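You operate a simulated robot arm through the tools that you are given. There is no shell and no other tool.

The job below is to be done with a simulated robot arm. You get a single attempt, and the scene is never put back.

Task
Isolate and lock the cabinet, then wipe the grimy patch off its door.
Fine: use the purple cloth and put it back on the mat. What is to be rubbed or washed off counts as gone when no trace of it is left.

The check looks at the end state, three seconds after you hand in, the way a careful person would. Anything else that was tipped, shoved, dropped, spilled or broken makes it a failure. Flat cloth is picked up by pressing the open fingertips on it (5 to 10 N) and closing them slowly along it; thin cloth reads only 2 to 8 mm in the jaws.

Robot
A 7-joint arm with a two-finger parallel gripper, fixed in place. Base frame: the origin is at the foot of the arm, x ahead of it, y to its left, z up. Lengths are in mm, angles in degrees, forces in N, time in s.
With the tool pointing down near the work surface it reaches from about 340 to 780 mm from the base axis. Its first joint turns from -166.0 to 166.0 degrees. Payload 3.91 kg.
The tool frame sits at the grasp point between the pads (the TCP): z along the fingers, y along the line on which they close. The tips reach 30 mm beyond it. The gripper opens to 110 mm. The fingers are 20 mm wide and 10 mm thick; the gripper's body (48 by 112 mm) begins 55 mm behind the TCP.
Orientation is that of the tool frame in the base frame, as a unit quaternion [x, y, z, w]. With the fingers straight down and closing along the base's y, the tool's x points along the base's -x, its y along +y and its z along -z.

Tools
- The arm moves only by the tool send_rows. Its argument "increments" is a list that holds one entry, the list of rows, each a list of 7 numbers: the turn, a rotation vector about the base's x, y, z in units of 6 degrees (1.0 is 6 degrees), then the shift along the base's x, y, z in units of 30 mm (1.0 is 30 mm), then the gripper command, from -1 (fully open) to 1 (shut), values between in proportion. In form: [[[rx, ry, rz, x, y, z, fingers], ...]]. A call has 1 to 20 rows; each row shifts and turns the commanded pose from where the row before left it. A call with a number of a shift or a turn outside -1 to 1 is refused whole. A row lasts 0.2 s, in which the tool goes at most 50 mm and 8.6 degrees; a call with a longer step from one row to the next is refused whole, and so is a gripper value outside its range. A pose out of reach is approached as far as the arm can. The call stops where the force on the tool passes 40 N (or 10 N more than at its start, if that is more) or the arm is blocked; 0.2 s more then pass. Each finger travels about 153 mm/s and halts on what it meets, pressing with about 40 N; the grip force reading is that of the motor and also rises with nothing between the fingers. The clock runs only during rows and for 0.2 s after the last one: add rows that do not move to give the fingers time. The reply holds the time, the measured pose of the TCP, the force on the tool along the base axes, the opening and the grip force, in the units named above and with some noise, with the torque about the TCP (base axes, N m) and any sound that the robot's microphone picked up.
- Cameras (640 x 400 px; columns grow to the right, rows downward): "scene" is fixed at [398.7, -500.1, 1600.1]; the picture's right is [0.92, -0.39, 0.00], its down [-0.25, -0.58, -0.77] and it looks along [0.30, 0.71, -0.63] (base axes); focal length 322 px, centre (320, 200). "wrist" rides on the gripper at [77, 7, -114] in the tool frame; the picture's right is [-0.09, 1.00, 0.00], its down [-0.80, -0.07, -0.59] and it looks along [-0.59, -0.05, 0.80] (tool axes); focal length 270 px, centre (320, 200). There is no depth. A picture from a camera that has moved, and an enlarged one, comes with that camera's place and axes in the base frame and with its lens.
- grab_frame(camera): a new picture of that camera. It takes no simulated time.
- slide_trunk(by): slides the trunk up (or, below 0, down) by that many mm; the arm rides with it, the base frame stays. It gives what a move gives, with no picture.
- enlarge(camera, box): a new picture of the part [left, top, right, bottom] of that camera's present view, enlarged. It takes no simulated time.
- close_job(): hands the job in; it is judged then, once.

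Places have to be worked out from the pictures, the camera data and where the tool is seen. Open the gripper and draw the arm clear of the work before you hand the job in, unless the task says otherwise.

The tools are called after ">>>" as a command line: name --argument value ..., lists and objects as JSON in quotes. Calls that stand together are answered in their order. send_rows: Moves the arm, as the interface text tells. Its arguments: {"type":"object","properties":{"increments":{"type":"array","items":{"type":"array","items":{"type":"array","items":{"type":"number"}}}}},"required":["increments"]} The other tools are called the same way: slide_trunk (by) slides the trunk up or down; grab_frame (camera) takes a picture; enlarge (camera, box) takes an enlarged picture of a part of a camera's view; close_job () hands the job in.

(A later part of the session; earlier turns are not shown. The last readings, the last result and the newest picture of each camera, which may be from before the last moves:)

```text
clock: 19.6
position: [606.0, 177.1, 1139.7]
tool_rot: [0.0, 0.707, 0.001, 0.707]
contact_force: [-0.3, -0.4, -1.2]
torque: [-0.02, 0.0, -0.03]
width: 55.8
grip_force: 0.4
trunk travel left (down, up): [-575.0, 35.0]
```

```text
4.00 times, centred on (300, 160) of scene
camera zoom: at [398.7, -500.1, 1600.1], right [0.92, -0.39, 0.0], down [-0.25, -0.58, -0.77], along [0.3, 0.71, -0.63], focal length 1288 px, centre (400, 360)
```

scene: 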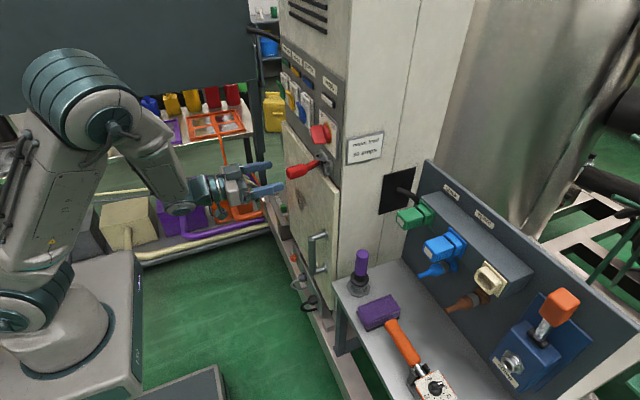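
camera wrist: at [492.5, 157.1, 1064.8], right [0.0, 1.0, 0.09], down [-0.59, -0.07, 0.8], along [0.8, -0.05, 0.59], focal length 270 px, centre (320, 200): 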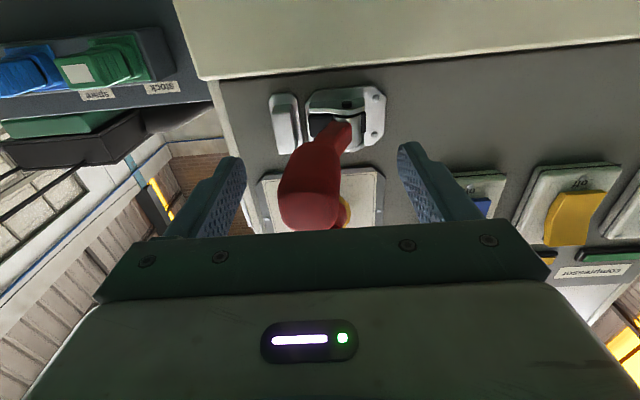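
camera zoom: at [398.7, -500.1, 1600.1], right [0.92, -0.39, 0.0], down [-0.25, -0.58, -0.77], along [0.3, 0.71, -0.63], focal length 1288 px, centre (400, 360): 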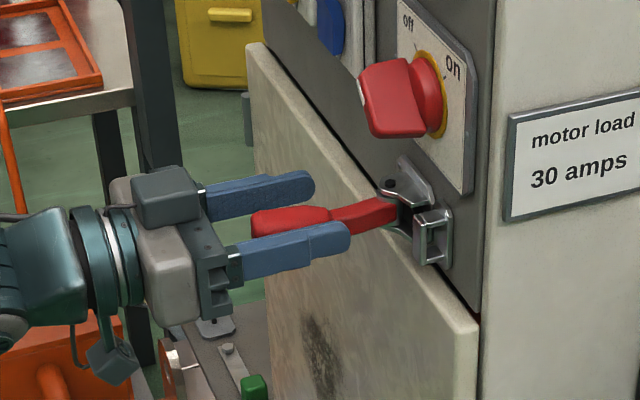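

The lever swings easily toward +y, and a black tongue on its barrel is rotating toward the catch loop. I'll keep pushing that way gently.

>>> send_rows --increments '[[[0, 0, 0, 0, 0.15, 0, 0], [0, 0, 0, 0, 0.15, 0, 0], [0, 0, 0, 0, 0.15, 0, 0], [0, 0, 0, 0, 0.15, 0, 0], [0, 0, 0, 0, 0.15, 0, 0], [0, 0, 0, 0, 0.15, 0, 0], [0, 0, 0, 0, 0.15, 0, 0], [0, 0, 0, 0, 0, 0, 0]]]'

>>> enlarge --camera "wrist" --box '[160, 60, 400, 230]'

>>> enlarge --camera "scene" --box '[240, 110, 360, 210]'

```text
clock: 21.4
position: [606.5, 210.7, 1141.0]
tool_rot: [0.001, 0.707, 0.001, 0.707]
contact_force: [0.7, -0.3, -0.8]
torque: [0.01, 0.01, -0.01]
width: 55.1
grip_force: 0.2
trunk travel left (down, up): [-575.0, 35.0]
```

```text
2.35 times, centred on (280, 145) of wrist
camera zoom: at [492.1, 216.7, 1064.5], right [0.0, 1.0, 0.09], down [-0.59, -0.07, 0.8], along [0.8, -0.05, 0.59], focal length 636 px, centre (414, 329)
```

zoom: 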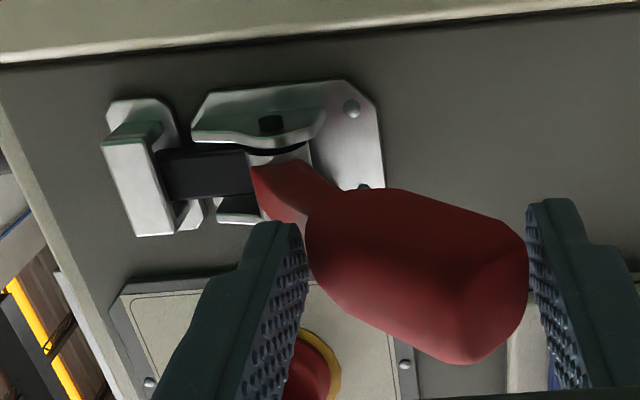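

```text
4.00 times, centred on (300, 160) of scene
camera zoom: at [398.7, -500.1, 1600.1], right [0.92, -0.39, 0.0], down [-0.25, -0.58, -0.77], along [0.3, 0.71, -0.63], focal length 1288 px, centre (400, 360)
```

zoom: 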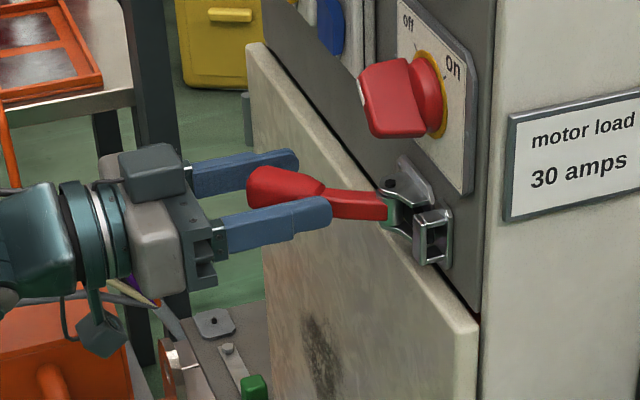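

The tongue is sliding into the loop as the lever swings. I'll keep going in +y.

>>> send_rows --increments '[[[0, 0, 0, 0, 0.15, 0, 0], [0, 0, 0, 0, 0.15, 0, 0], [0, 0, 0, 0, 0.15, 0, 0], [0, 0, 0, 0, 0.15, 0, 0], [0, 0, 0, 0, 0.15, 0, 0], [0, 0, 0, 0, 0, 0, 0]]]'

>>> enlarge --camera "wrist" --box '[130, 60, 370, 230]'

>>> enlarge --camera "scene" --box '[240, 110, 360, 210]'

```text
clock: 22.8
position: [605.8, 232.0, 1141.2]
tool_rot: [-0.001, 0.707, 0.0, 0.707]
contact_force: [-0.3, 0.7, 0.0]
torque: [0.01, 0.02, 0.02]
width: 55.0
grip_force: 0.0
trunk travel left (down, up): [-575.0, 35.0]
```

```text
2.35 times, centred on (250, 145) of wrist
camera zoom: at [492.1, 238.0, 1064.1], right [0.0, 1.0, 0.09], down [-0.59, -0.07, 0.8], along [0.8, -0.05, 0.59], focal length 636 px, centre (485, 329)
```

zoom: 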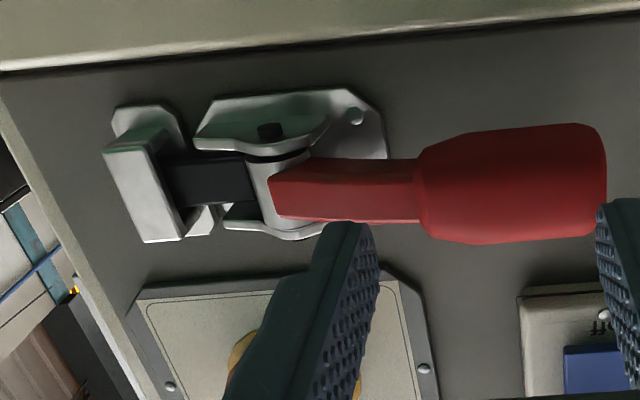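

```text
4.00 times, centred on (300, 160) of scene
camera zoom: at [398.7, -500.1, 1600.1], right [0.92, -0.39, 0.0], down [-0.25, -0.58, -0.77], along [0.3, 0.71, -0.63], focal length 1288 px, centre (400, 360)
```

zoom: 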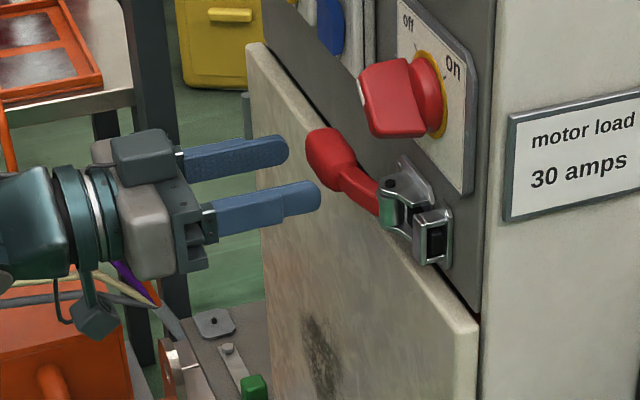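

The lever snapped over and now lies at about 80° toward +y, with the tongue in the loop. I'll press lightly on the handle toward the panel to make sure it's fully home.

>>> send_rows --increments '[[[0, 0, 0, 0, -0.3, 0, 0], [0, 0, 0, 0.2, 0, 0, 0], [0, 0, 0, 0.1, 0, 0, 0], [0, 0, 0, 0.1, 0, 0, 0], [0, 0, 0, 0.1, 0, 0, 0], [0, 0, 0, 0.1, 0, 0, 0]]]'

>>> enlarge --camera "wrist" --box '[130, 60, 370, 230]'

>>> enlarge --camera "scene" --box '[240, 110, 360, 210]'

```text
clock: 24.2
position: [618.4, 225.5, 1140.1]
tool_rot: [-0.002, 0.708, 0.002, 0.706]
contact_force: [-39.6, -6.1, -9.6]
torque: [-0.01, 0.36, 0.9]
width: 52.0
grip_force: 0.0
trunk travel left (down, up): [-575.0, 35.0]
```

```text
2.35 times, centred on (250, 145) of wrist
camera zoom: at [504.1, 230.9, 1064.6], right [-0.01, 1.0, 0.09], down [-0.59, -0.07, 0.8], along [0.81, -0.05, 0.59], focal length 636 px, centre (485, 329)
```

zoom: 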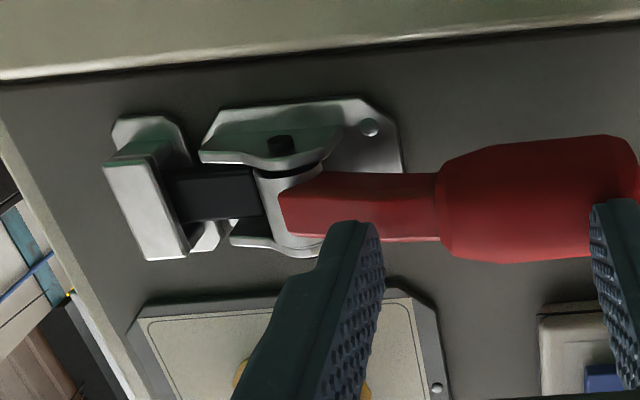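

```text
4.00 times, centred on (300, 160) of scene
camera zoom: at [398.7, -500.1, 1600.1], right [0.92, -0.39, 0.0], down [-0.25, -0.58, -0.77], along [0.3, 0.71, -0.63], focal length 1288 px, centre (400, 360)
```

zoom: 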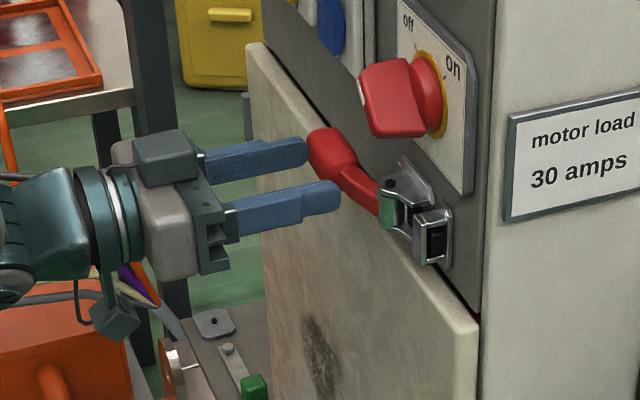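

The handle doesn't move under about 40 N, so the lever is fully home and the cabinet is locked. I'll back away, turn the tool down and swing toward the bench for a look at the cloth.

>>> send_rows --increments '[[[0, 0, 0, -0.3, 0, 0, 0], [0, 0, 0, -0.8, 0, 0, 0], [0, 0, 0, -0.9, 0, 0, 0], [0, 0, 0, -0.9, 0, 0, -0.5], [0, 0, 0, -0.9, 0, 0, -1], [0, 0, 0, -0.7, 0, 0, -1]]]'

>>> send_rows --increments '[[[0, 1, 0, 0, -0.7, 0, -1], [0, 1, 0, 0, -0.7, 0, -1], [0, 1, 0, 0, -0.7, 0, -1], [0, 1, 0, 0, -0.7, 0, -1], [0, 1, 0, 0, -0.7, 0, -1], [0, 1, 0, 0, -0.7, 0, -1], [0, 1, 0, 0, -0.7, 0, -1], [0, 1, 0, 0, -0.7, 0, -1], [0, 1, 0, 0.2, -0.7, 0, -1], [0, 1, 0, 0.2, -0.7, 0, -1], [0, 1, 0, 0.2, -0.7, 0, -1], [0, 1, 0, 0.2, -0.7, 0, -1], [0, 1, 0, 0.2, -0.7, 0, -1], [0, 1, 0, 0.2, -0.7, 0, -1], [0, 1, 0, 0.2, -0.7, 0, -1]]]'

>>> grab_frame --camera "wrist"

>>> grab_frame --camera "scene"

```text
clock: 25.6
position: [490.2, 222.8, 1142.1]
tool_rot: [0.0, 0.707, 0.001, 0.707]
contact_force: [0.6, -0.5, -0.4]
torque: [0.0, -0.04, 0.01]
width: 110.1
grip_force: 0.1
trunk travel left (down, up): [-575.0, 35.0]
```

```text
clock: 28.8
position: [525.4, -72.5, 1137.9]
tool_rot: [0.001, 0.999, -0.02, 0.05]
contact_force: [-0.1, -0.2, 0.7]
torque: [0.01, 0.02, -0.02]
width: 110.1
grip_force: 0.1
out of reach, approached as far as the arm can: row 8, 9, 10
trunk travel left (down, up): [-575.0, 35.0]
```

```text
taken
camera wrist: at [438.5, -60.2, 1245.1], right [0.09, 1.0, -0.03], down [0.74, -0.05, 0.67], along [0.67, -0.09, -0.74], focal length 270 px, centre (320, 200)
```

wrist: 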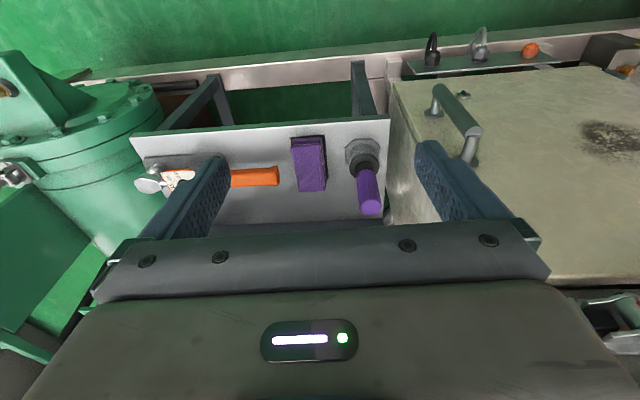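

```text
taken
```

scene: 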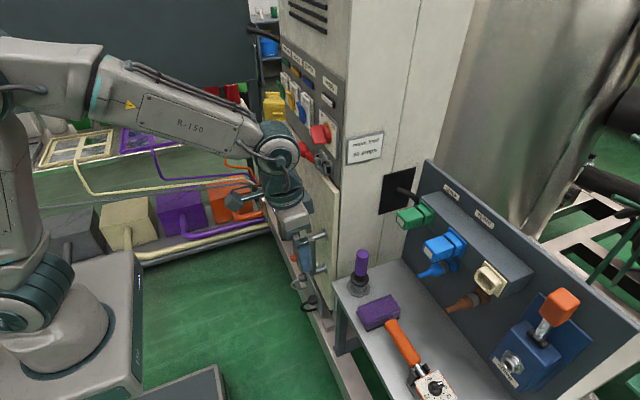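

The cloth is folded, about 104 × 50 mm along x, centred near (732, -116) with its top near z≈830. The wrench handle is on its -y side and a tall upright purple tool on its +y side. I'll lower the trunk to bring the arm to bench height.

>>> slide_trunk --by -220

>>> grab_frame --camera "wrist"

>>> grab_frame --camera "scene"

```text
clock: 31.1
position: [526.1, -71.0, 918.3]
tool_rot: [0.002, 0.999, -0.02, 0.051]
contact_force: [-0.2, -0.2, 0.7]
torque: [0.02, 0.05, -0.03]
width: 110.2
grip_force: 0.1
trunk travel left (down, up): [-355.0, 255.0]
```

```text
taken
camera wrist: at [437.7, -59.4, 1025.3], right [0.09, 1.0, -0.03], down [0.74, -0.05, 0.67], along [0.67, -0.09, -0.74], focal length 270 px, centre (320, 200)
```

wrist: 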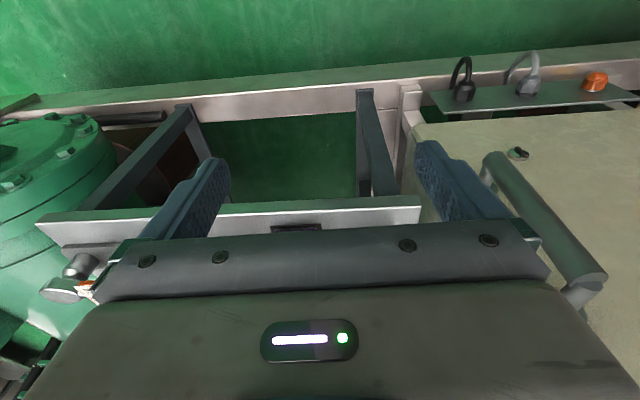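

```text
taken
```

scene: 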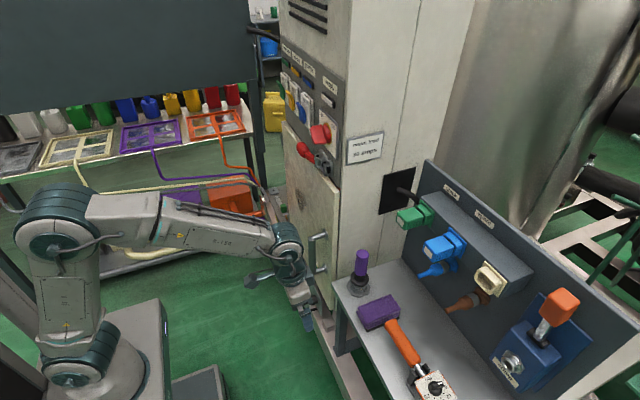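

The TCP is at z=918 with the upright tool's top near z≈960. I'll rise, square up the tool, and move over the front of the bench to look down at the cloth.

>>> send_rows --increments '[[[0.38, 0.97, 0, 0, -0.4, 0.9, -1], [0, 0, 0, 0, -0.4, 0.9, -1], [0, 0, 0, 0, -0.4, 0.9, -1], [0, 0, 0, 0.8, -0.4, 0.2, -1], [0, 0, 0, 0.8, -0.2, 0, -1], [0, 0, 0, 0.8, 0, 0, -1], [0, 0, 0, 0.8, 0, 0, -1], [0, 0, 0, 0.6, 0, 0, -1]]]'

>>> grab_frame --camera "wrist"

>>> grab_frame --camera "scene"

```text
clock: 32.9
position: [638.8, -124.4, 1005.7]
tool_rot: [0.003, 1.0, 0.0, -0.001]
contact_force: [0.5, -0.1, 0.5]
torque: [-0.03, 0.01, 0.01]
width: 110.2
grip_force: 0.0
trunk travel left (down, up): [-355.0, 255.0]
```

```text
taken
camera wrist: at [562.5, -116.8, 1121.1], right [0.09, 1.0, 0.0], down [0.8, -0.07, 0.59], along [0.59, -0.06, -0.8], focal length 270 px, centre (320, 200)
```

wrist: 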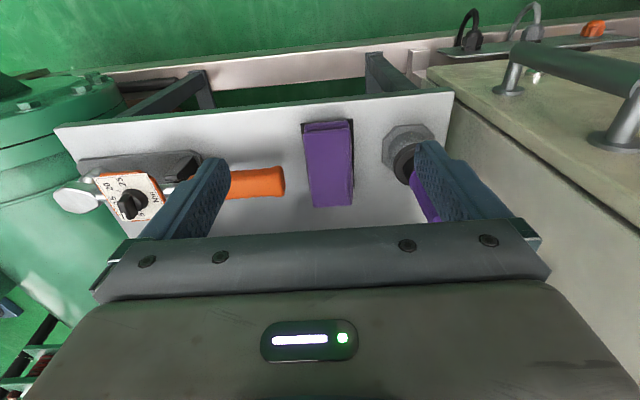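

```text
taken
```

scene: 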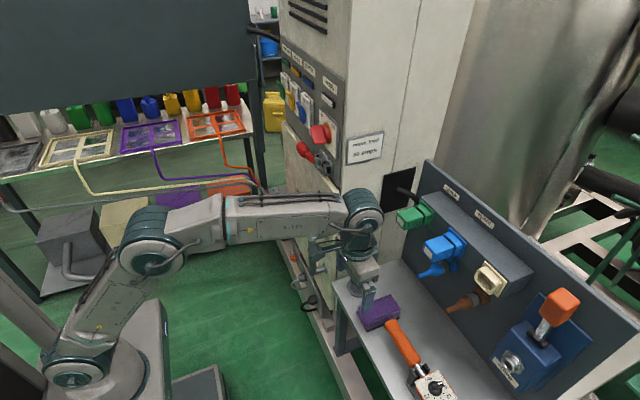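

>>> enlarge --camera "wrist" --box '[220, 90, 440, 230]'

>>> enlarge --camera "scene" --box '[335, 270, 435, 350]'

```text
2.86 times, centred on (330, 160) of wrist
camera zoom: at [562.5, -116.8, 1121.1], right [0.09, 1.0, 0.0], down [0.8, -0.07, 0.59], along [0.59, -0.06, -0.8], focal length 772 px, centre (291, 314)
```

zoom: 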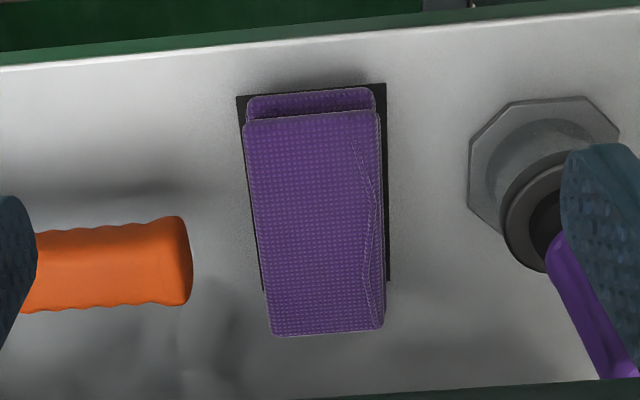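

```text
5.00 times, centred on (385, 310) of scene
camera zoom: at [398.7, -500.1, 1600.1], right [0.92, -0.39, 0.0], down [-0.25, -0.58, -0.77], along [0.3, 0.71, -0.63], focal length 1610 px, centre (-5, -350)
```

zoom: 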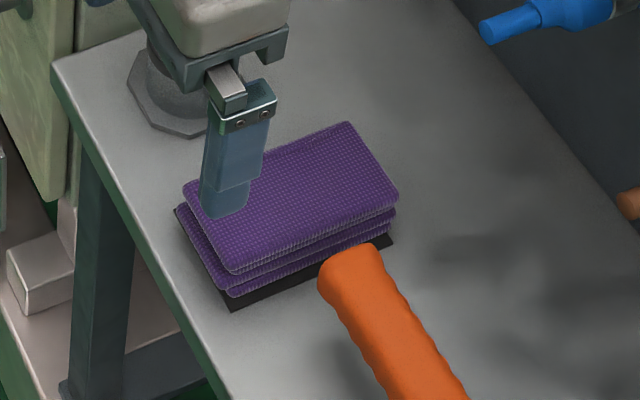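

The folded cloth block spans x≈677–779, y≈-149…-97, with its top near z≈842 and its base near 811. The wrench end is at y≈-182 and the upright's base starts at y≈-56. I'll open to 74 mm, centre over the cloth and come partway down.

>>> send_rows --increments '[[[0, 0, 0, 0.7, 0.01, 0, -0.345], [0, 0, 0, 0.7, 0.01, 0, -0.345], [0, 0, 0, 0.7, 0.01, 0, -0.345], [0, 0, 0, 0.7, 0.01, 0, -0.345], [0, 0, 0, 0.1, 0, -0.7, -0.345], [0, 0, 0, 0, 0, -0.7, -0.345], [0, 0, 0, 0, 0, -0.7, -0.345], [0, 0, 0, 0, 0, -0.7, -0.345], [0, 0, 0, 0, 0, -0.5, -0.345]]]'

>>> grab_frame --camera "wrist"

>>> enlarge --camera "scene" --box '[330, 230, 450, 350]'

```text
clock: 34.9
position: [719.7, -122.6, 906.8]
tool_rot: [0.003, 1.0, 0.0, -0.001]
contact_force: [-0.4, 0.6, -1.0]
torque: [-0.01, -0.03, 0.0]
width: 73.8
grip_force: 0.1
out of reach, approached as far as the arm can: row 4
trunk travel left (down, up): [-355.0, 255.0]
```

```text
taken
camera wrist: at [643.1, -115.0, 1021.7], right [0.09, 1.0, 0.0], down [0.8, -0.07, 0.59], along [0.59, -0.06, -0.8], focal length 270 px, centre (320, 200)
```

wrist: 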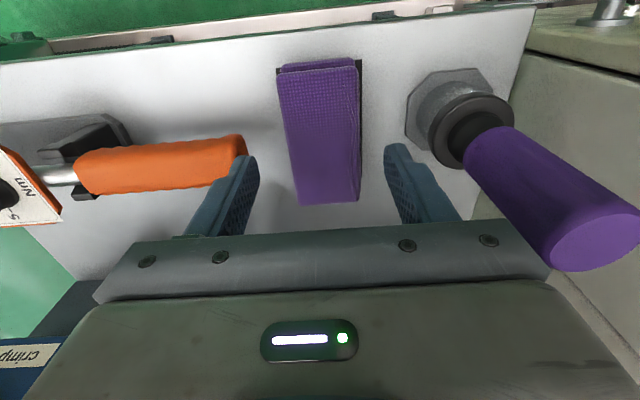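

```text
3.33 times, centred on (390, 290) of scene
camera zoom: at [398.7, -500.1, 1600.1], right [0.92, -0.39, 0.0], down [-0.25, -0.58, -0.77], along [0.3, 0.71, -0.63], focal length 1073 px, centre (87, -100)
```

zoom: 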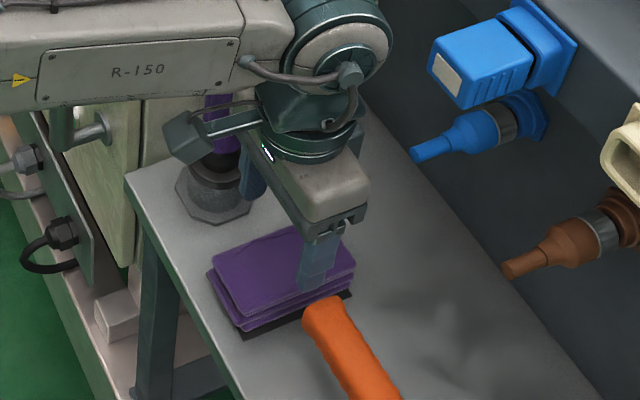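

The arm's reach puts the TCP at x≈720, close to the cloth's middle, and the open fingers flank the stack with clearance to the wrench and the upright. I'll lower so the tips sit near z≈821 beside it.

>>> send_rows --increments '[[[0, 0, 0, 0, 0, -0.4, -0.345], [0, 0, 0, 0, 0, -0.4, -0.345], [0, 0, 0, 0, 0, -0.4, -0.345], [0, 0, 0, 0, 0, -0.3, -0.345], [0, 0, 0, 0, 0, -0.3, -0.345], [0, 0, 0, 0, 0, 0, -0.345]]]'

>>> grab_frame --camera "wrist"

>>> enlarge --camera "scene" --box '[330, 230, 450, 350]'

```text
clock: 36.3
position: [718.8, -122.7, 851.3]
tool_rot: [0.003, 1.0, 0.0, -0.001]
contact_force: [0.5, 0.1, 0.6]
torque: [0.02, 0.01, 0.01]
width: 73.7
grip_force: 0.1
trunk travel left (down, up): [-355.0, 255.0]
```

```text
taken
camera wrist: at [642.7, -115.2, 967.2], right [0.09, 1.0, 0.0], down [0.8, -0.07, 0.59], along [0.59, -0.06, -0.8], focal length 270 px, centre (320, 200)
```

wrist: 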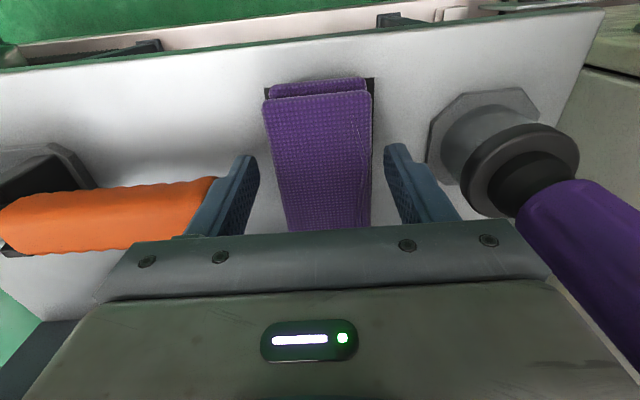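

```text
3.33 times, centred on (390, 290) of scene
camera zoom: at [398.7, -500.1, 1600.1], right [0.92, -0.39, 0.0], down [-0.25, -0.58, -0.77], along [0.3, 0.71, -0.63], focal length 1073 px, centre (87, -100)
```

zoom: 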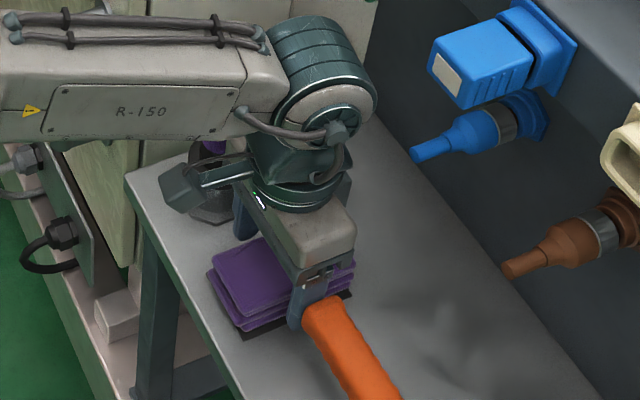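

The fingers flank the stack evenly with no contact, so I'll close slowly on its sides.

>>> send_rows --increments '[[[0, 0, 0, 0, 0, 0, -0.25], [0, 0, 0, 0, 0, 0, -0.15], [0, 0, 0, 0, 0, 0, -0.05], [0, 0, 0, 0, 0, 0, 0.05], [0, 0, 0, 0, 0, 0, 0.15], [0, 0, 0, 0, 0, 0, 0.25], [0, 0, 0, 0, 0, 0, 0.25]]]'

>>> grab_frame --camera "wrist"

>>> enlarge --camera "scene" --box '[330, 230, 450, 350]'

```text
clock: 37.9
position: [719.4, -122.8, 852.7]
tool_rot: [0.002, 1.0, -0.001, 0.0]
contact_force: [1.1, 0.4, 1.0]
torque: [0.02, -0.06, 0.08]
width: 53.6
grip_force: 39.7
trunk travel left (down, up): [-355.0, 255.0]
```

```text
taken
camera wrist: at [642.6, -115.1, 967.6], right [0.09, 1.0, 0.0], down [0.8, -0.07, 0.59], along [0.59, -0.06, -0.8], focal length 270 px, centre (320, 200)
```

wrist: 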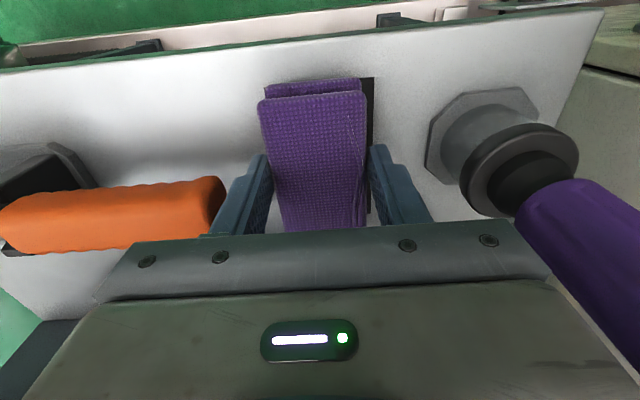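

```text
3.33 times, centred on (390, 290) of scene
camera zoom: at [398.7, -500.1, 1600.1], right [0.92, -0.39, 0.0], down [-0.25, -0.58, -0.77], along [0.3, 0.71, -0.63], focal length 1073 px, centre (87, -100)
```

zoom: 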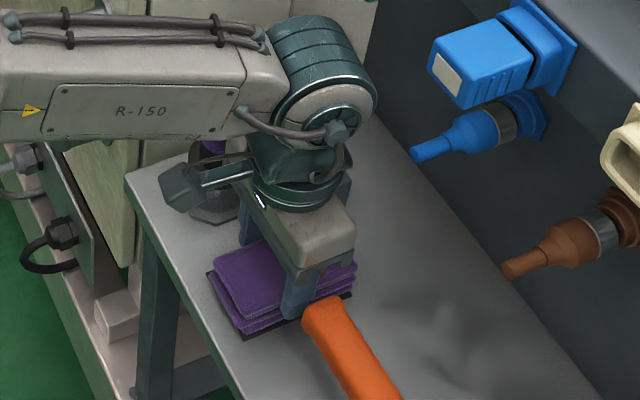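

The cloth behaves as a firm folded pad, gripped at 53.6 mm and 40 N. I'll close fully on it and lift a little to check it holds.

>>> send_rows --increments '[[[0, 0, 0, 0, 0, 0, 1], [0, 0, 0, 0, 0, 0, 1], [0, 0, 0, 0, 0, 0.3, 1], [0, 0, 0, 0, 0, 0.4, 1], [0, 0, 0, 0, 0, 0.4, 1], [0, 0, 0, 0, 0, 0.5, 1]]]'

>>> grab_frame --camera "wrist"

>>> enlarge --camera "scene" --box '[330, 230, 450, 350]'

```text
clock: 39.3
position: [718.8, -121.5, 899.7]
tool_rot: [0.002, 1.0, 0.0, -0.001]
contact_force: [-0.4, 0.1, 0.0]
torque: [0.02, 0.03, 0.02]
width: 53.7
grip_force: 39.6
trunk travel left (down, up): [-355.0, 255.0]
```

```text
taken
camera wrist: at [643.4, -114.8, 1015.2], right [0.09, 1.0, 0.0], down [0.8, -0.07, 0.59], along [0.59, -0.06, -0.8], focal length 270 px, centre (320, 200)
```

wrist: 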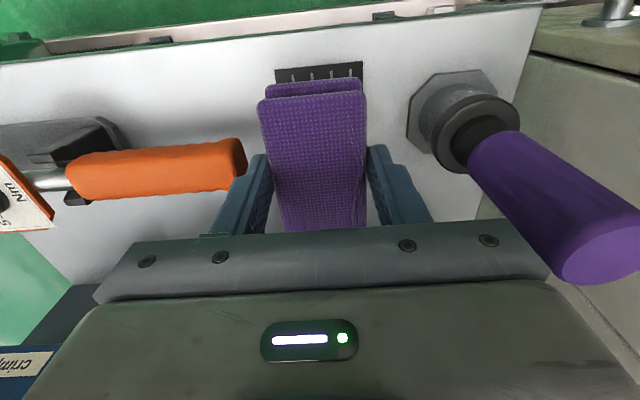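

```text
3.33 times, centred on (390, 290) of scene
camera zoom: at [398.7, -500.1, 1600.1], right [0.92, -0.39, 0.0], down [-0.25, -0.58, -0.77], along [0.3, 0.71, -0.63], focal length 1073 px, centre (87, -100)
```

zoom: 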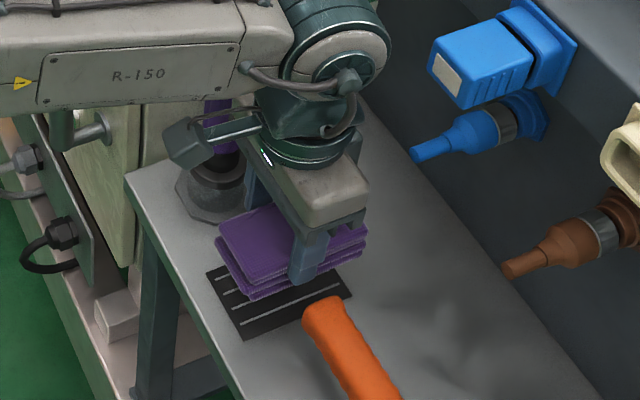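

The pad is held securely and the mat below is in view. The release pose to return to is about TCP (719, -122.7, 851.3). I'll lift above the upright's height and draw back from the bench.

>>> send_rows --increments '[[[0, 0, 0, 0, 0, 0.95, 1], [0, 0, 0, 0, 0, 0.95, 1], [0, 0, 0, 0, 0, 0.95, 1], [0, 0, 0, 0, 0, 0.95, 1], [0, 0, 0, -0.8, 0, 0, 1], [0, 0, 0, -0.8, 0, 0, 1], [0, 0, 0, -0.8, 0, 0, 1], [0, 0, 0, -0.8, 0, 0, 1], [0, 0, 0, -0.8, 0, 0, 1], [0, 0, 0, -0.8, 0, 0, 1], [0, 0, 0, -0.8, 0, 0, 1], [0, 0, 0, -0.8, 0, 0, 1], [0, 0, 0, -0.8, 0, 0, 1]]]'

>>> send_rows --increments '[[[0, 0, 0, 0, 0.9, 0, 1], [0, 0, 0, 0, 0.9, 0, 1], [0, 0, 0, 0, 0.9, 0, 1], [0, 0, 0, 0, 0.9, 0, 1], [0, 0, 0, 0, 0.9, 0, 1], [0, 0, 0, 0, 0.9, 0, 1], [0, 0, 0, 0, 0.9, 0, 1], [0, 0, 0, 0, 0.9, 0, 1]]]'

>>> grab_frame --camera "scene"

>>> grab_frame --camera "wrist"

```text
clock: 42.1
position: [707.6, -125.9, 1021.8]
tool_rot: [0.003, 1.0, 0.0, -0.001]
contact_force: [0.4, 0.2, -1.4]
torque: [-0.02, 0.0, -0.02]
width: 53.9
grip_force: 40.1
out of reach, approached as far as the arm can: row 4, 5, 6, 7, 8, 9, 10, 11, 12, 13
trunk travel left (down, up): [-355.0, 255.0]
```

```text
clock: 43.6
position: [714.5, 12.8, 1026.6]
tool_rot: [0.012, 1.0, -0.004, -0.002]
contact_force: [-10.3, -43.0, -7.2]
torque: [4.06, -1.24, 1.29]
width: 54.0
grip_force: 39.7
out of reach, approached as far as the arm can: row 1, 3
trunk travel left (down, up): [-355.0, 255.0]
stopped in row 7: the force on the tool passed its limit at 54 N (the readings are from after the stop); the commanded pose is now the measured one
```

```text
taken
```

scene: 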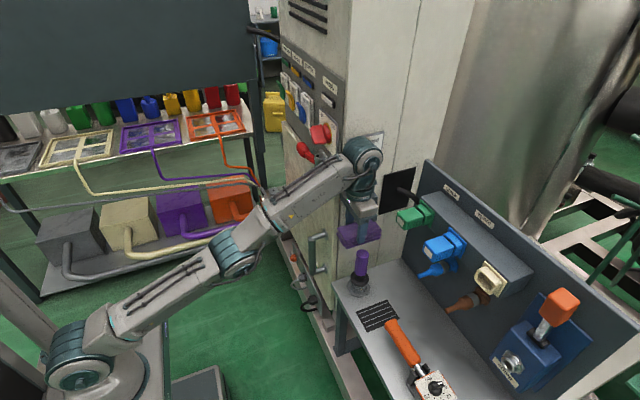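

```text
taken
camera wrist: at [639.4, 22.7, 1142.4], right [0.11, 0.99, -0.01], down [0.8, -0.09, 0.59], along [0.59, -0.07, -0.81], focal length 270 px, centre (320, 200)
```

wrist: 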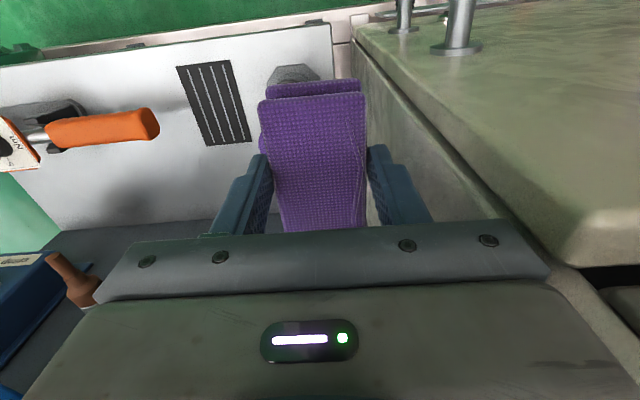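

The retreat rows were clamped out of reach because the arm was stretched straight. Then the next call swung the arm into the cabinet side, and it stopped at 54 N. The pad is still held and everything still stands. I'll ease off -y in a small step and go one call at a time from here.

>>> send_rows --increments '[[[0, 0, 0, 0, -0.3, 0, 1], [0, 0, 0, 0, -0.5, 0, 1]]]'

```text
clock: 44.2
position: [716.6, 9.3, 1024.7]
tool_rot: [0.002, 1.0, -0.004, -0.002]
contact_force: [-0.1, -1.0, -1.2]
torque: [0.06, 0.03, 0.03]
width: 53.9
grip_force: 39.6
trunk travel left (down, up): [-355.0, 255.0]
```

It's free of contact now. Next I'll try small retreat steps in -x, slightly down, and check that the arm follows.

>>> send_rows --increments '[[[0, 0, 0, -0.5, -0.3, 0, 1], [0, 0, 0, -0.5, 0, 0, 1], [0, 0, 0, -0.5, 0, 0, 1]]]'

>>> grab_frame --camera "scene"

```text
clock: 45.0
position: [715.7, -5.5, 1031.8]
tool_rot: [0.007, 1.0, -0.003, -0.003]
contact_force: [0.2, 0.2, 0.4]
torque: [-0.02, 0.04, -0.01]
width: 53.8
grip_force: 40.0
out of reach, approached as far as the arm can: row 1, 2, 3
trunk travel left (down, up): [-355.0, 255.0]
```

```text
taken
```

scene: 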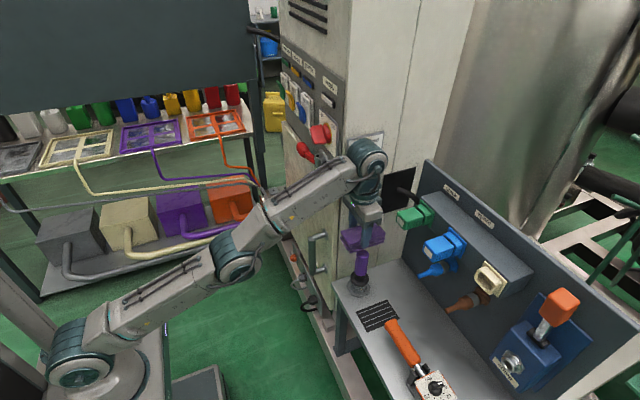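

The elbow is straight, so inward moves are refused. Sideways and downward moves worked before. I'll go back over the mat at this height, well above the upright's top, then lower to bend the elbow.

>>> send_rows --increments '[[[0, 0, 0, 0, -0.6, 0, 1], [0, 0, 0, 0, -0.6, 0, 1], [0, 0, 0, 0, -0.6, 0, 1], [0, 0, 0, 0, -0.6, 0, 1]]]'

```text
clock: 46.0
position: [710.1, -78.7, 1028.9]
tool_rot: [0.006, 1.0, -0.003, -0.002]
contact_force: [-1.1, -0.5, -0.7]
torque: [-0.02, -0.02, -0.03]
width: 54.1
grip_force: 39.5
out of reach, approached as far as the arm can: row 4
trunk travel left (down, up): [-355.0, 255.0]
```

>>> send_rows --increments '[[[0, 0, 0, 0, -0.6, 0, 1], [0, 0, 0, 0, -0.6, 0, 1], [0, 0, 0, 0, -0.3, 0, 1]]]'

```text
clock: 46.8
position: [704.1, -124.7, 1026.9]
tool_rot: [0.007, 1.0, -0.003, -0.001]
contact_force: [0.2, -0.6, -0.2]
torque: [0.0, 0.04, 0.0]
width: 54.0
grip_force: 40.1
out of reach, approached as far as the arm can: row 3
trunk travel left (down, up): [-355.0, 255.0]
```

I'm back over the mat at y≈-125 with nothing beneath but the mat. Now I'll lower in small steps to bend the elbow.

>>> send_rows --increments '[[[0, 0, 0, 0, 0, -0.5, 1], [0, 0, 0, 0, 0, -0.5, 1], [0, 0, 0, 0, 0, -0.5, 1], [0, 0, 0, 0, 0, -0.5, 1]]]'

```text
clock: 47.8
position: [703.1, -124.7, 966.4]
tool_rot: [0.005, 1.0, -0.003, -0.001]
contact_force: [-0.1, 0.3, 0.1]
torque: [-0.01, 0.04, 0.01]
width: 54.0
grip_force: 40.1
trunk travel left (down, up): [-355.0, 255.0]
```

Lowering freed the elbow. Now I'll retreat in -x at this height, clear of the upright by about 20 mm at the gripper's side.

>>> send_rows --increments '[[[0, 0, 0, -0.5, -0.1, 0, 1], [0, 0, 0, -0.6, 0, 0, 1], [0, 0, 0, -0.7, 0, 0, 1], [0, 0, 0, -0.8, 0, 0, 1]]]'

```text
clock: 48.8
position: [625.6, -127.0, 966.7]
tool_rot: [0.006, 1.0, -0.004, -0.001]
contact_force: [0.4, 0.2, -1.1]
torque: [0.01, 0.02, -0.01]
width: 54.3
grip_force: 39.9
trunk travel left (down, up): [-355.0, 255.0]
```

The retreat works now. I'll continue back to about x=470 before moving sideways.

>>> send_rows --increments '[[[0, 0, 0, -0.9, 0, 0, 1], [0, 0, 0, -0.9, 0, 0, 1], [0, 0, 0, -0.9, 0, 0, 1], [0, 0, 0, -0.9, 0, 0, 1], [0, 0, 0, -0.9, 0, 0, 1], [0, 0, 0, -0.6, 0, 0, 1]]]'

>>> grab_frame --camera "scene"

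```text
clock: 50.2
position: [471.3, -127.8, 965.9]
tool_rot: [0.007, 1.0, -0.003, -0.002]
contact_force: [0.5, 0.1, -1.0]
torque: [-0.03, 0.01, 0.0]
width: 53.9
grip_force: 40.0
trunk travel left (down, up): [-355.0, 255.0]
```

```text
taken
```

scene: 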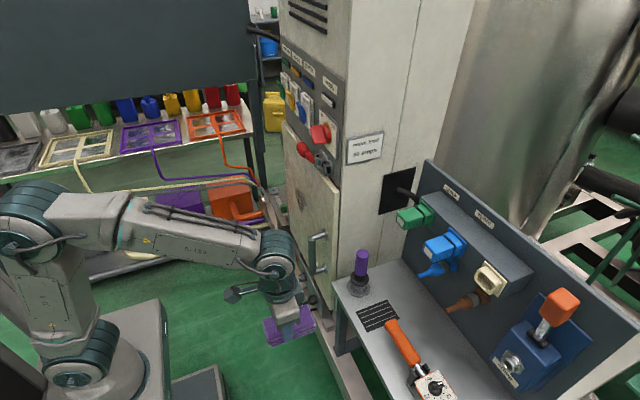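

The path ahead at x≈471 is clear of the door handle (x≈633), so I'll swing sideways to face the grimy patch.

>>> send_rows --increments '[[[0, 0, 0, 0, 0.9, 0, 1], [0, 0, 0, 0, 0.9, 0, 1], [0, 0, 0, 0, 0.9, 0, 1], [0, 0, 0, 0, 0.9, 0, 1], [0, 0, 0, 0, 0.9, 0, 1], [0, 0, 0, 0, 0.9, 0, 1], [0, 0, 0, 0, 0.9, 0, 1], [0, 0, 0, 0, 0.9, 0, 1], [0, 0, 0, 0, 0.9, 0, 1], [0, 0, 0, 0, 0.9, 0, 1], [0, 0, 0, 0, 0.9, 0, 1], [0, 0, 0, 0, 0.9, 0, 1], [0, 0, 0, 0, 0.9, 0, 1], [0, 0, 0, 0, 0.9, 0, 1], [0, 0, 0, 0, 0.9, 0, 1], [0, 0, 0, 0, 0.9, 0, 1]]]'

>>> grab_frame --camera "wrist"

```text
clock: 53.6
position: [473.8, 306.0, 966.2]
tool_rot: [0.005, 1.0, -0.004, -0.002]
contact_force: [0.8, 1.0, -0.5]
torque: [0.03, 0.0, 0.01]
width: 54.0
grip_force: 40.1
trunk travel left (down, up): [-355.0, 255.0]
```

```text
taken
camera wrist: at [397.5, 314.6, 1081.5], right [0.1, 0.99, -0.01], down [0.8, -0.08, 0.59], along [0.59, -0.07, -0.81], focal length 270 px, centre (320, 200)
```

wrist: 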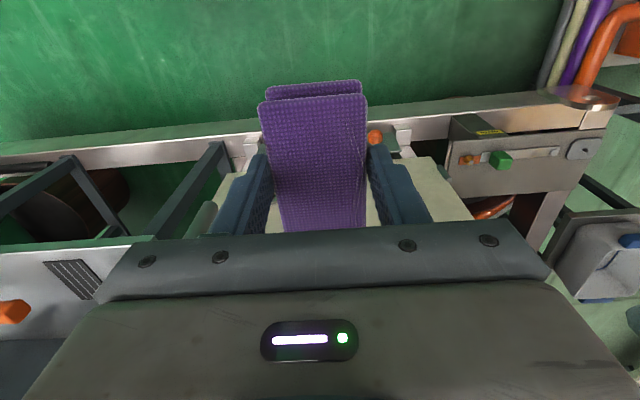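

The pad is still held well and faces the floor in front of the door. I'll tilt the tool forward 90° about y while shifting to y≈345.

>>> send_rows --increments '[[[0, -1, 0, 0, 0.2, 0, 1], [0, -1, 0, 0, 0.2, 0, 1], [0, -1, 0, 0, 0.2, 0, 1], [0, -1, 0, 0, 0.2, 0, 1], [0, -1, 0, 0, 0.2, 0, 1], [0, -1, 0, 0, 0.2, 0, 1], [0, -1, 0, 0, 0.1, -0.2, 1], [0, -1, 0, 0, 0, -0.3, 1], [0, -1, 0, 0, 0, -0.3, 1], [0, -1, 0, 0, 0, -0.3, 1], [0, -1, 0, 0, 0, -0.3, 1], [0, -1, 0, 0, 0, -0.3, 1], [0, -1, 0, 0, 0, -0.3, 1], [0, -1, 0, 0, 0, -0.3, 1], [0, -1, 0, 0, 0, -0.3, 1]]]'

>>> grab_frame --camera "wrist"

>>> grab_frame --camera "scene"

```text
clock: 56.8
position: [473.1, 343.6, 888.4]
tool_rot: [0.007, 0.708, 0.002, 0.706]
contact_force: [-0.8, 0.4, -0.6]
torque: [-0.02, 0.03, 0.03]
width: 54.2
grip_force: 40.0
trunk travel left (down, up): [-355.0, 255.0]
```

```text
taken
camera wrist: at [359.1, 352.9, 812.1], right [0.01, 0.99, 0.1], down [-0.59, -0.08, 0.8], along [0.81, -0.07, 0.59], focal length 270 px, centre (320, 200)
```

wrist: 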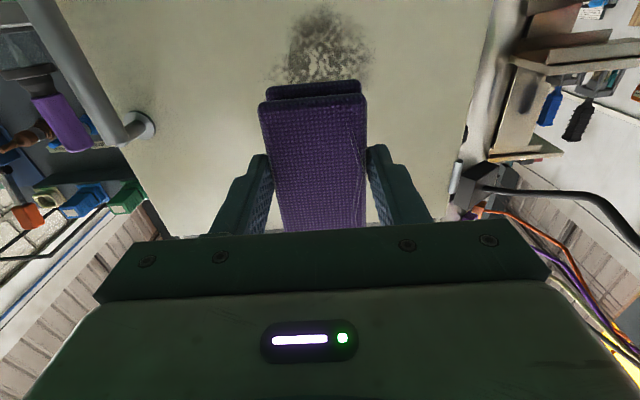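

```text
taken
```

scene: 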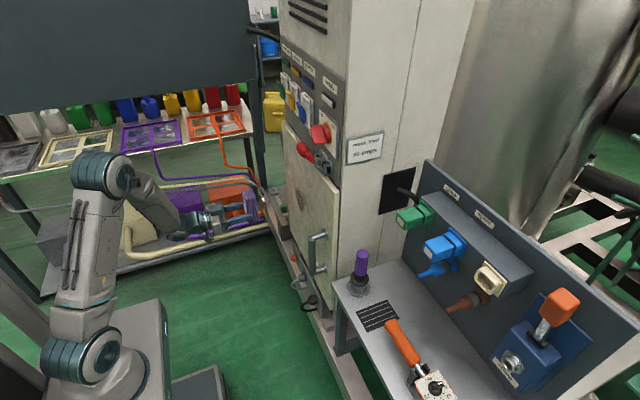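

The pad now faces the door with the grime visible just beyond it. I'll enlarge to bound the patch precisely before rubbing.

>>> enlarge --camera "wrist" --box '[220, 0, 440, 110]'

>>> enlarge --camera "scene" --box '[270, 130, 350, 260]'

```text
2.91 times, centred on (330, 55) of wrist
camera zoom: at [359.1, 352.9, 812.1], right [0.01, 0.99, 0.1], down [-0.59, -0.08, 0.8], along [0.81, -0.07, 0.59], focal length 786 px, centre (291, 622)
```

zoom: 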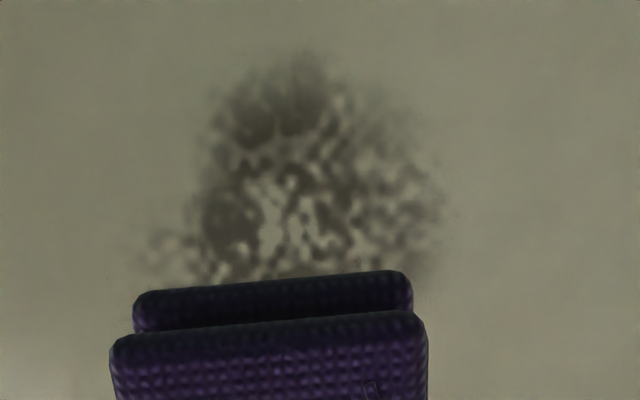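

```text
3.08 times, centred on (310, 195) of scene
camera zoom: at [398.7, -500.1, 1600.1], right [0.92, -0.39, 0.0], down [-0.25, -0.58, -0.77], along [0.3, 0.71, -0.63], focal length 991 px, centre (351, 215)
```

zoom: 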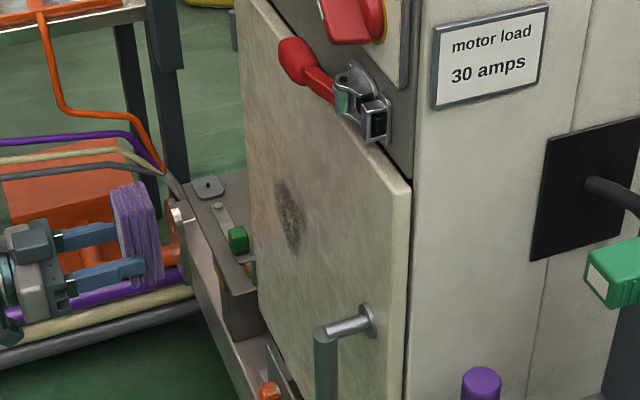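

The patch spans about y 290–404, z 812–920 on the door at x≈680. The pad face covers about 54 mm in y and from TCP-42 to TCP+60 in z. I'll set z≈857 and approach, creeping at the end until light contact.

>>> send_rows --increments '[[[0, 0, 0, 0.6, 0.1, -0.5, 1], [0, 0, 0, 0.8, 0, -0.5, 1], [0, 0, 0, 0.8, 0, 0, 1], [0, 0, 0, 0.8, 0, 0, 1], [0, 0, 0, 0.8, 0, 0, 1], [0, 0, 0, 0.8, 0, 0, 1], [0, 0, 0, 0.4, 0, 0, 1]]]'

>>> enlarge --camera "scene" --box '[250, 130, 350, 260]'

```text
clock: 58.4
position: [624.5, 347.1, 858.5]
tool_rot: [0.006, 0.708, 0.001, 0.706]
contact_force: [0.7, -0.2, -0.4]
torque: [-0.01, 0.04, -0.01]
width: 54.2
grip_force: 39.7
trunk travel left (down, up): [-355.0, 255.0]
```

```text
3.08 times, centred on (300, 195) of scene
camera zoom: at [398.7, -500.1, 1600.1], right [0.92, -0.39, 0.0], down [-0.25, -0.58, -0.77], along [0.3, 0.71, -0.63], focal length 991 px, centre (382, 215)
```

zoom: 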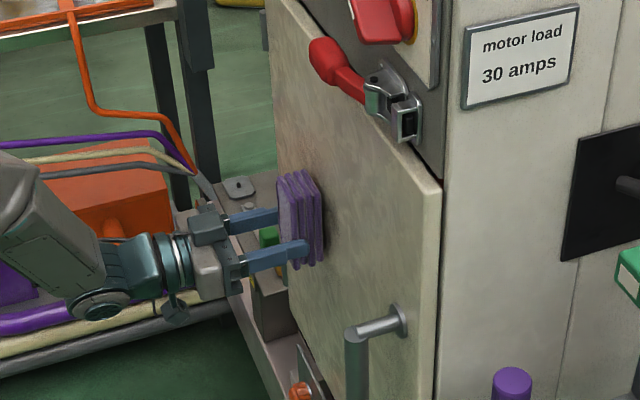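

The pad is just short of the door. I'll creep forward 3 mm per row until a light contact force shows.

>>> send_rows --increments '[[[0, 0, 0, 0.1, 0, 0, 1], [0, 0, 0, 0.1, 0, 0, 1], [0, 0, 0, 0.1, 0, 0, 1], [0, 0, 0, 0, 0, 0, 1]]]'

```text
clock: 59.4
position: [629.9, 347.0, 859.3]
tool_rot: [0.007, 0.709, 0.001, 0.705]
contact_force: [-24.0, -7.4, -4.3]
torque: [0.04, -0.5, 0.24]
width: 54.2
grip_force: 39.7
trunk travel left (down, up): [-355.0, 255.0]
```

Contact is made at TCP x≈630 with 24 N. I'll ease back slightly to about 15 N and rub side to side across the full patch width.

>>> send_rows --increments '[[[0, 0, 0, -0.05, 0, 0, 1], [0, 0, 0, 0, -0.3, 0, 1], [0, 0, 0, 0, -0.3, 0, 1], [0, 0, 0, 0, -0.3, 0, 1], [0, 0, 0, 0, -0.3, 0, 1], [0, 0, 0, 0, -0.3, 0, 1]]]'

>>> enlarge --camera "scene" --box '[250, 130, 350, 260]'

```text
clock: 60.8
position: [629.0, 301.9, 858.2]
tool_rot: [0.007, 0.708, 0.001, 0.706]
contact_force: [-9.3, 2.4, -1.3]
torque: [-0.09, -0.06, 0.39]
width: 54.1
grip_force: 39.9
trunk travel left (down, up): [-355.0, 255.0]
```

```text
3.08 times, centred on (300, 195) of scene
camera zoom: at [398.7, -500.1, 1600.1], right [0.92, -0.39, 0.0], down [-0.25, -0.58, -0.77], along [0.3, 0.71, -0.63], focal length 991 px, centre (382, 215)
```

zoom: 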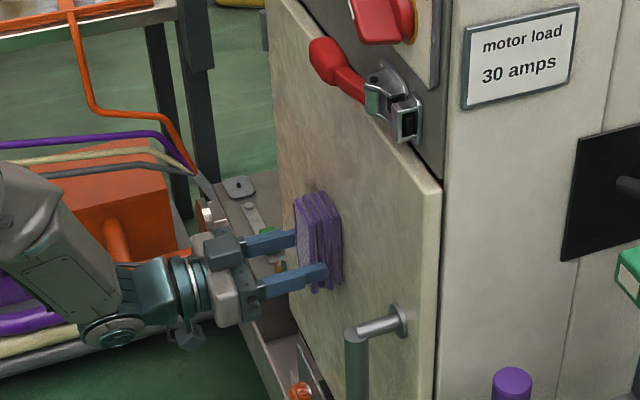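

The pad slides smoothly at about 9 N. I'll press about 1 mm more and sweep back across to y≈392.

>>> send_rows --increments '[[[0, 0, 0, 0.04, 0, 0, 1], [0, 0, 0, 0, 0.3, 0, 1], [0, 0, 0, 0, 0.3, 0, 1], [0, 0, 0, 0, 0.3, 0, 1], [0, 0, 0, 0, 0.3, 0, 1], [0, 0, 0, 0, 0.3, 0, 1], [0, 0, 0, 0, 0.3, 0, 1], [0, 0, 0, 0, 0.3, 0, 1], [0, 0, 0, 0, 0.3, 0, 1], [0, 0, 0, 0, 0.3, 0, 1], [0, 0, 0, 0, 0.3, 0, 1]]]'

>>> enlarge --camera "scene" --box '[250, 130, 350, 260]'

>>> grab_frame --camera "wrist"

```text
clock: 63.2
position: [630.1, 390.8, 859.1]
tool_rot: [0.007, 0.708, 0.002, 0.706]
contact_force: [-13.9, -5.4, -0.5]
torque: [0.06, -0.15, -0.08]
width: 54.0
grip_force: 39.9
trunk travel left (down, up): [-355.0, 255.0]
```

```text
3.08 times, centred on (300, 195) of scene
camera zoom: at [398.7, -500.1, 1600.1], right [0.92, -0.39, 0.0], down [-0.25, -0.58, -0.77], along [0.3, 0.71, -0.63], focal length 991 px, centre (382, 215)
```

zoom: 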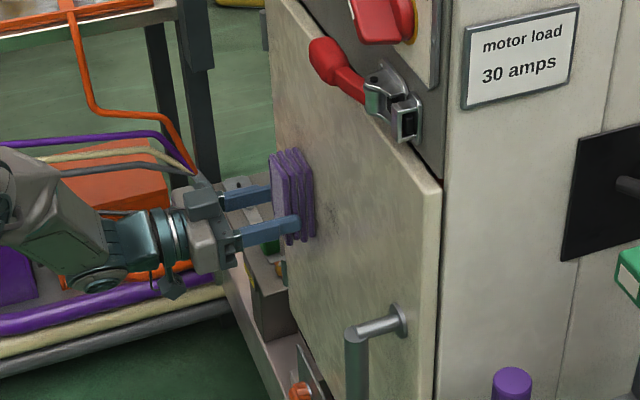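

```text
taken
camera wrist: at [516.1, 400.2, 783.4], right [0.01, 0.99, 0.1], down [-0.59, -0.08, 0.8], along [0.81, -0.07, 0.59], focal length 270 px, centre (320, 200)
```

wrist: 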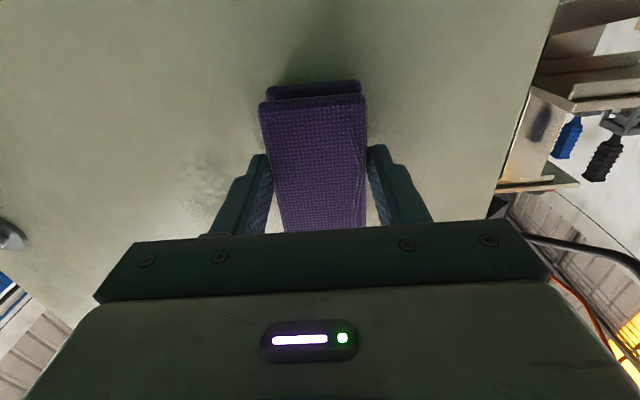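

The grime is coming off, with a faint smudge left toward the upper -y side. I'll zoom in on it before continuing.

>>> enlarge --camera "wrist" --box '[120, 80, 280, 240]'

>>> enlarge --camera "scene" --box '[275, 160, 325, 230]'

```text
2.50 times, centred on (200, 160) of wrist
camera zoom: at [516.1, 400.2, 783.4], right [0.01, 0.99, 0.1], down [-0.59, -0.08, 0.8], along [0.81, -0.07, 0.59], focal length 676 px, centre (620, 300)
```

zoom: 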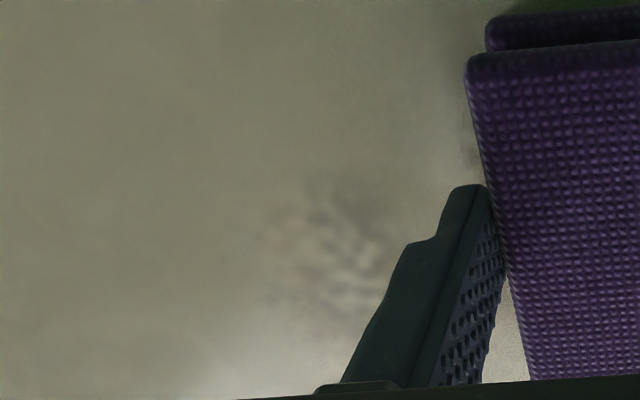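

```text
5.71 times, centred on (300, 195) of scene
camera zoom: at [398.7, -500.1, 1600.1], right [0.92, -0.39, 0.0], down [-0.25, -0.58, -0.77], along [0.3, 0.71, -0.63], focal length 1840 px, centre (434, 229)
```

zoom: 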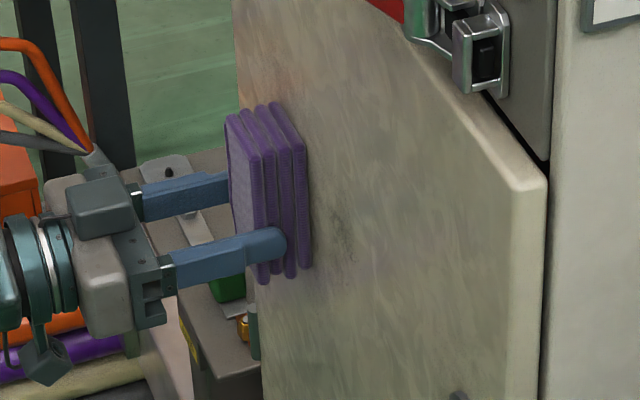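

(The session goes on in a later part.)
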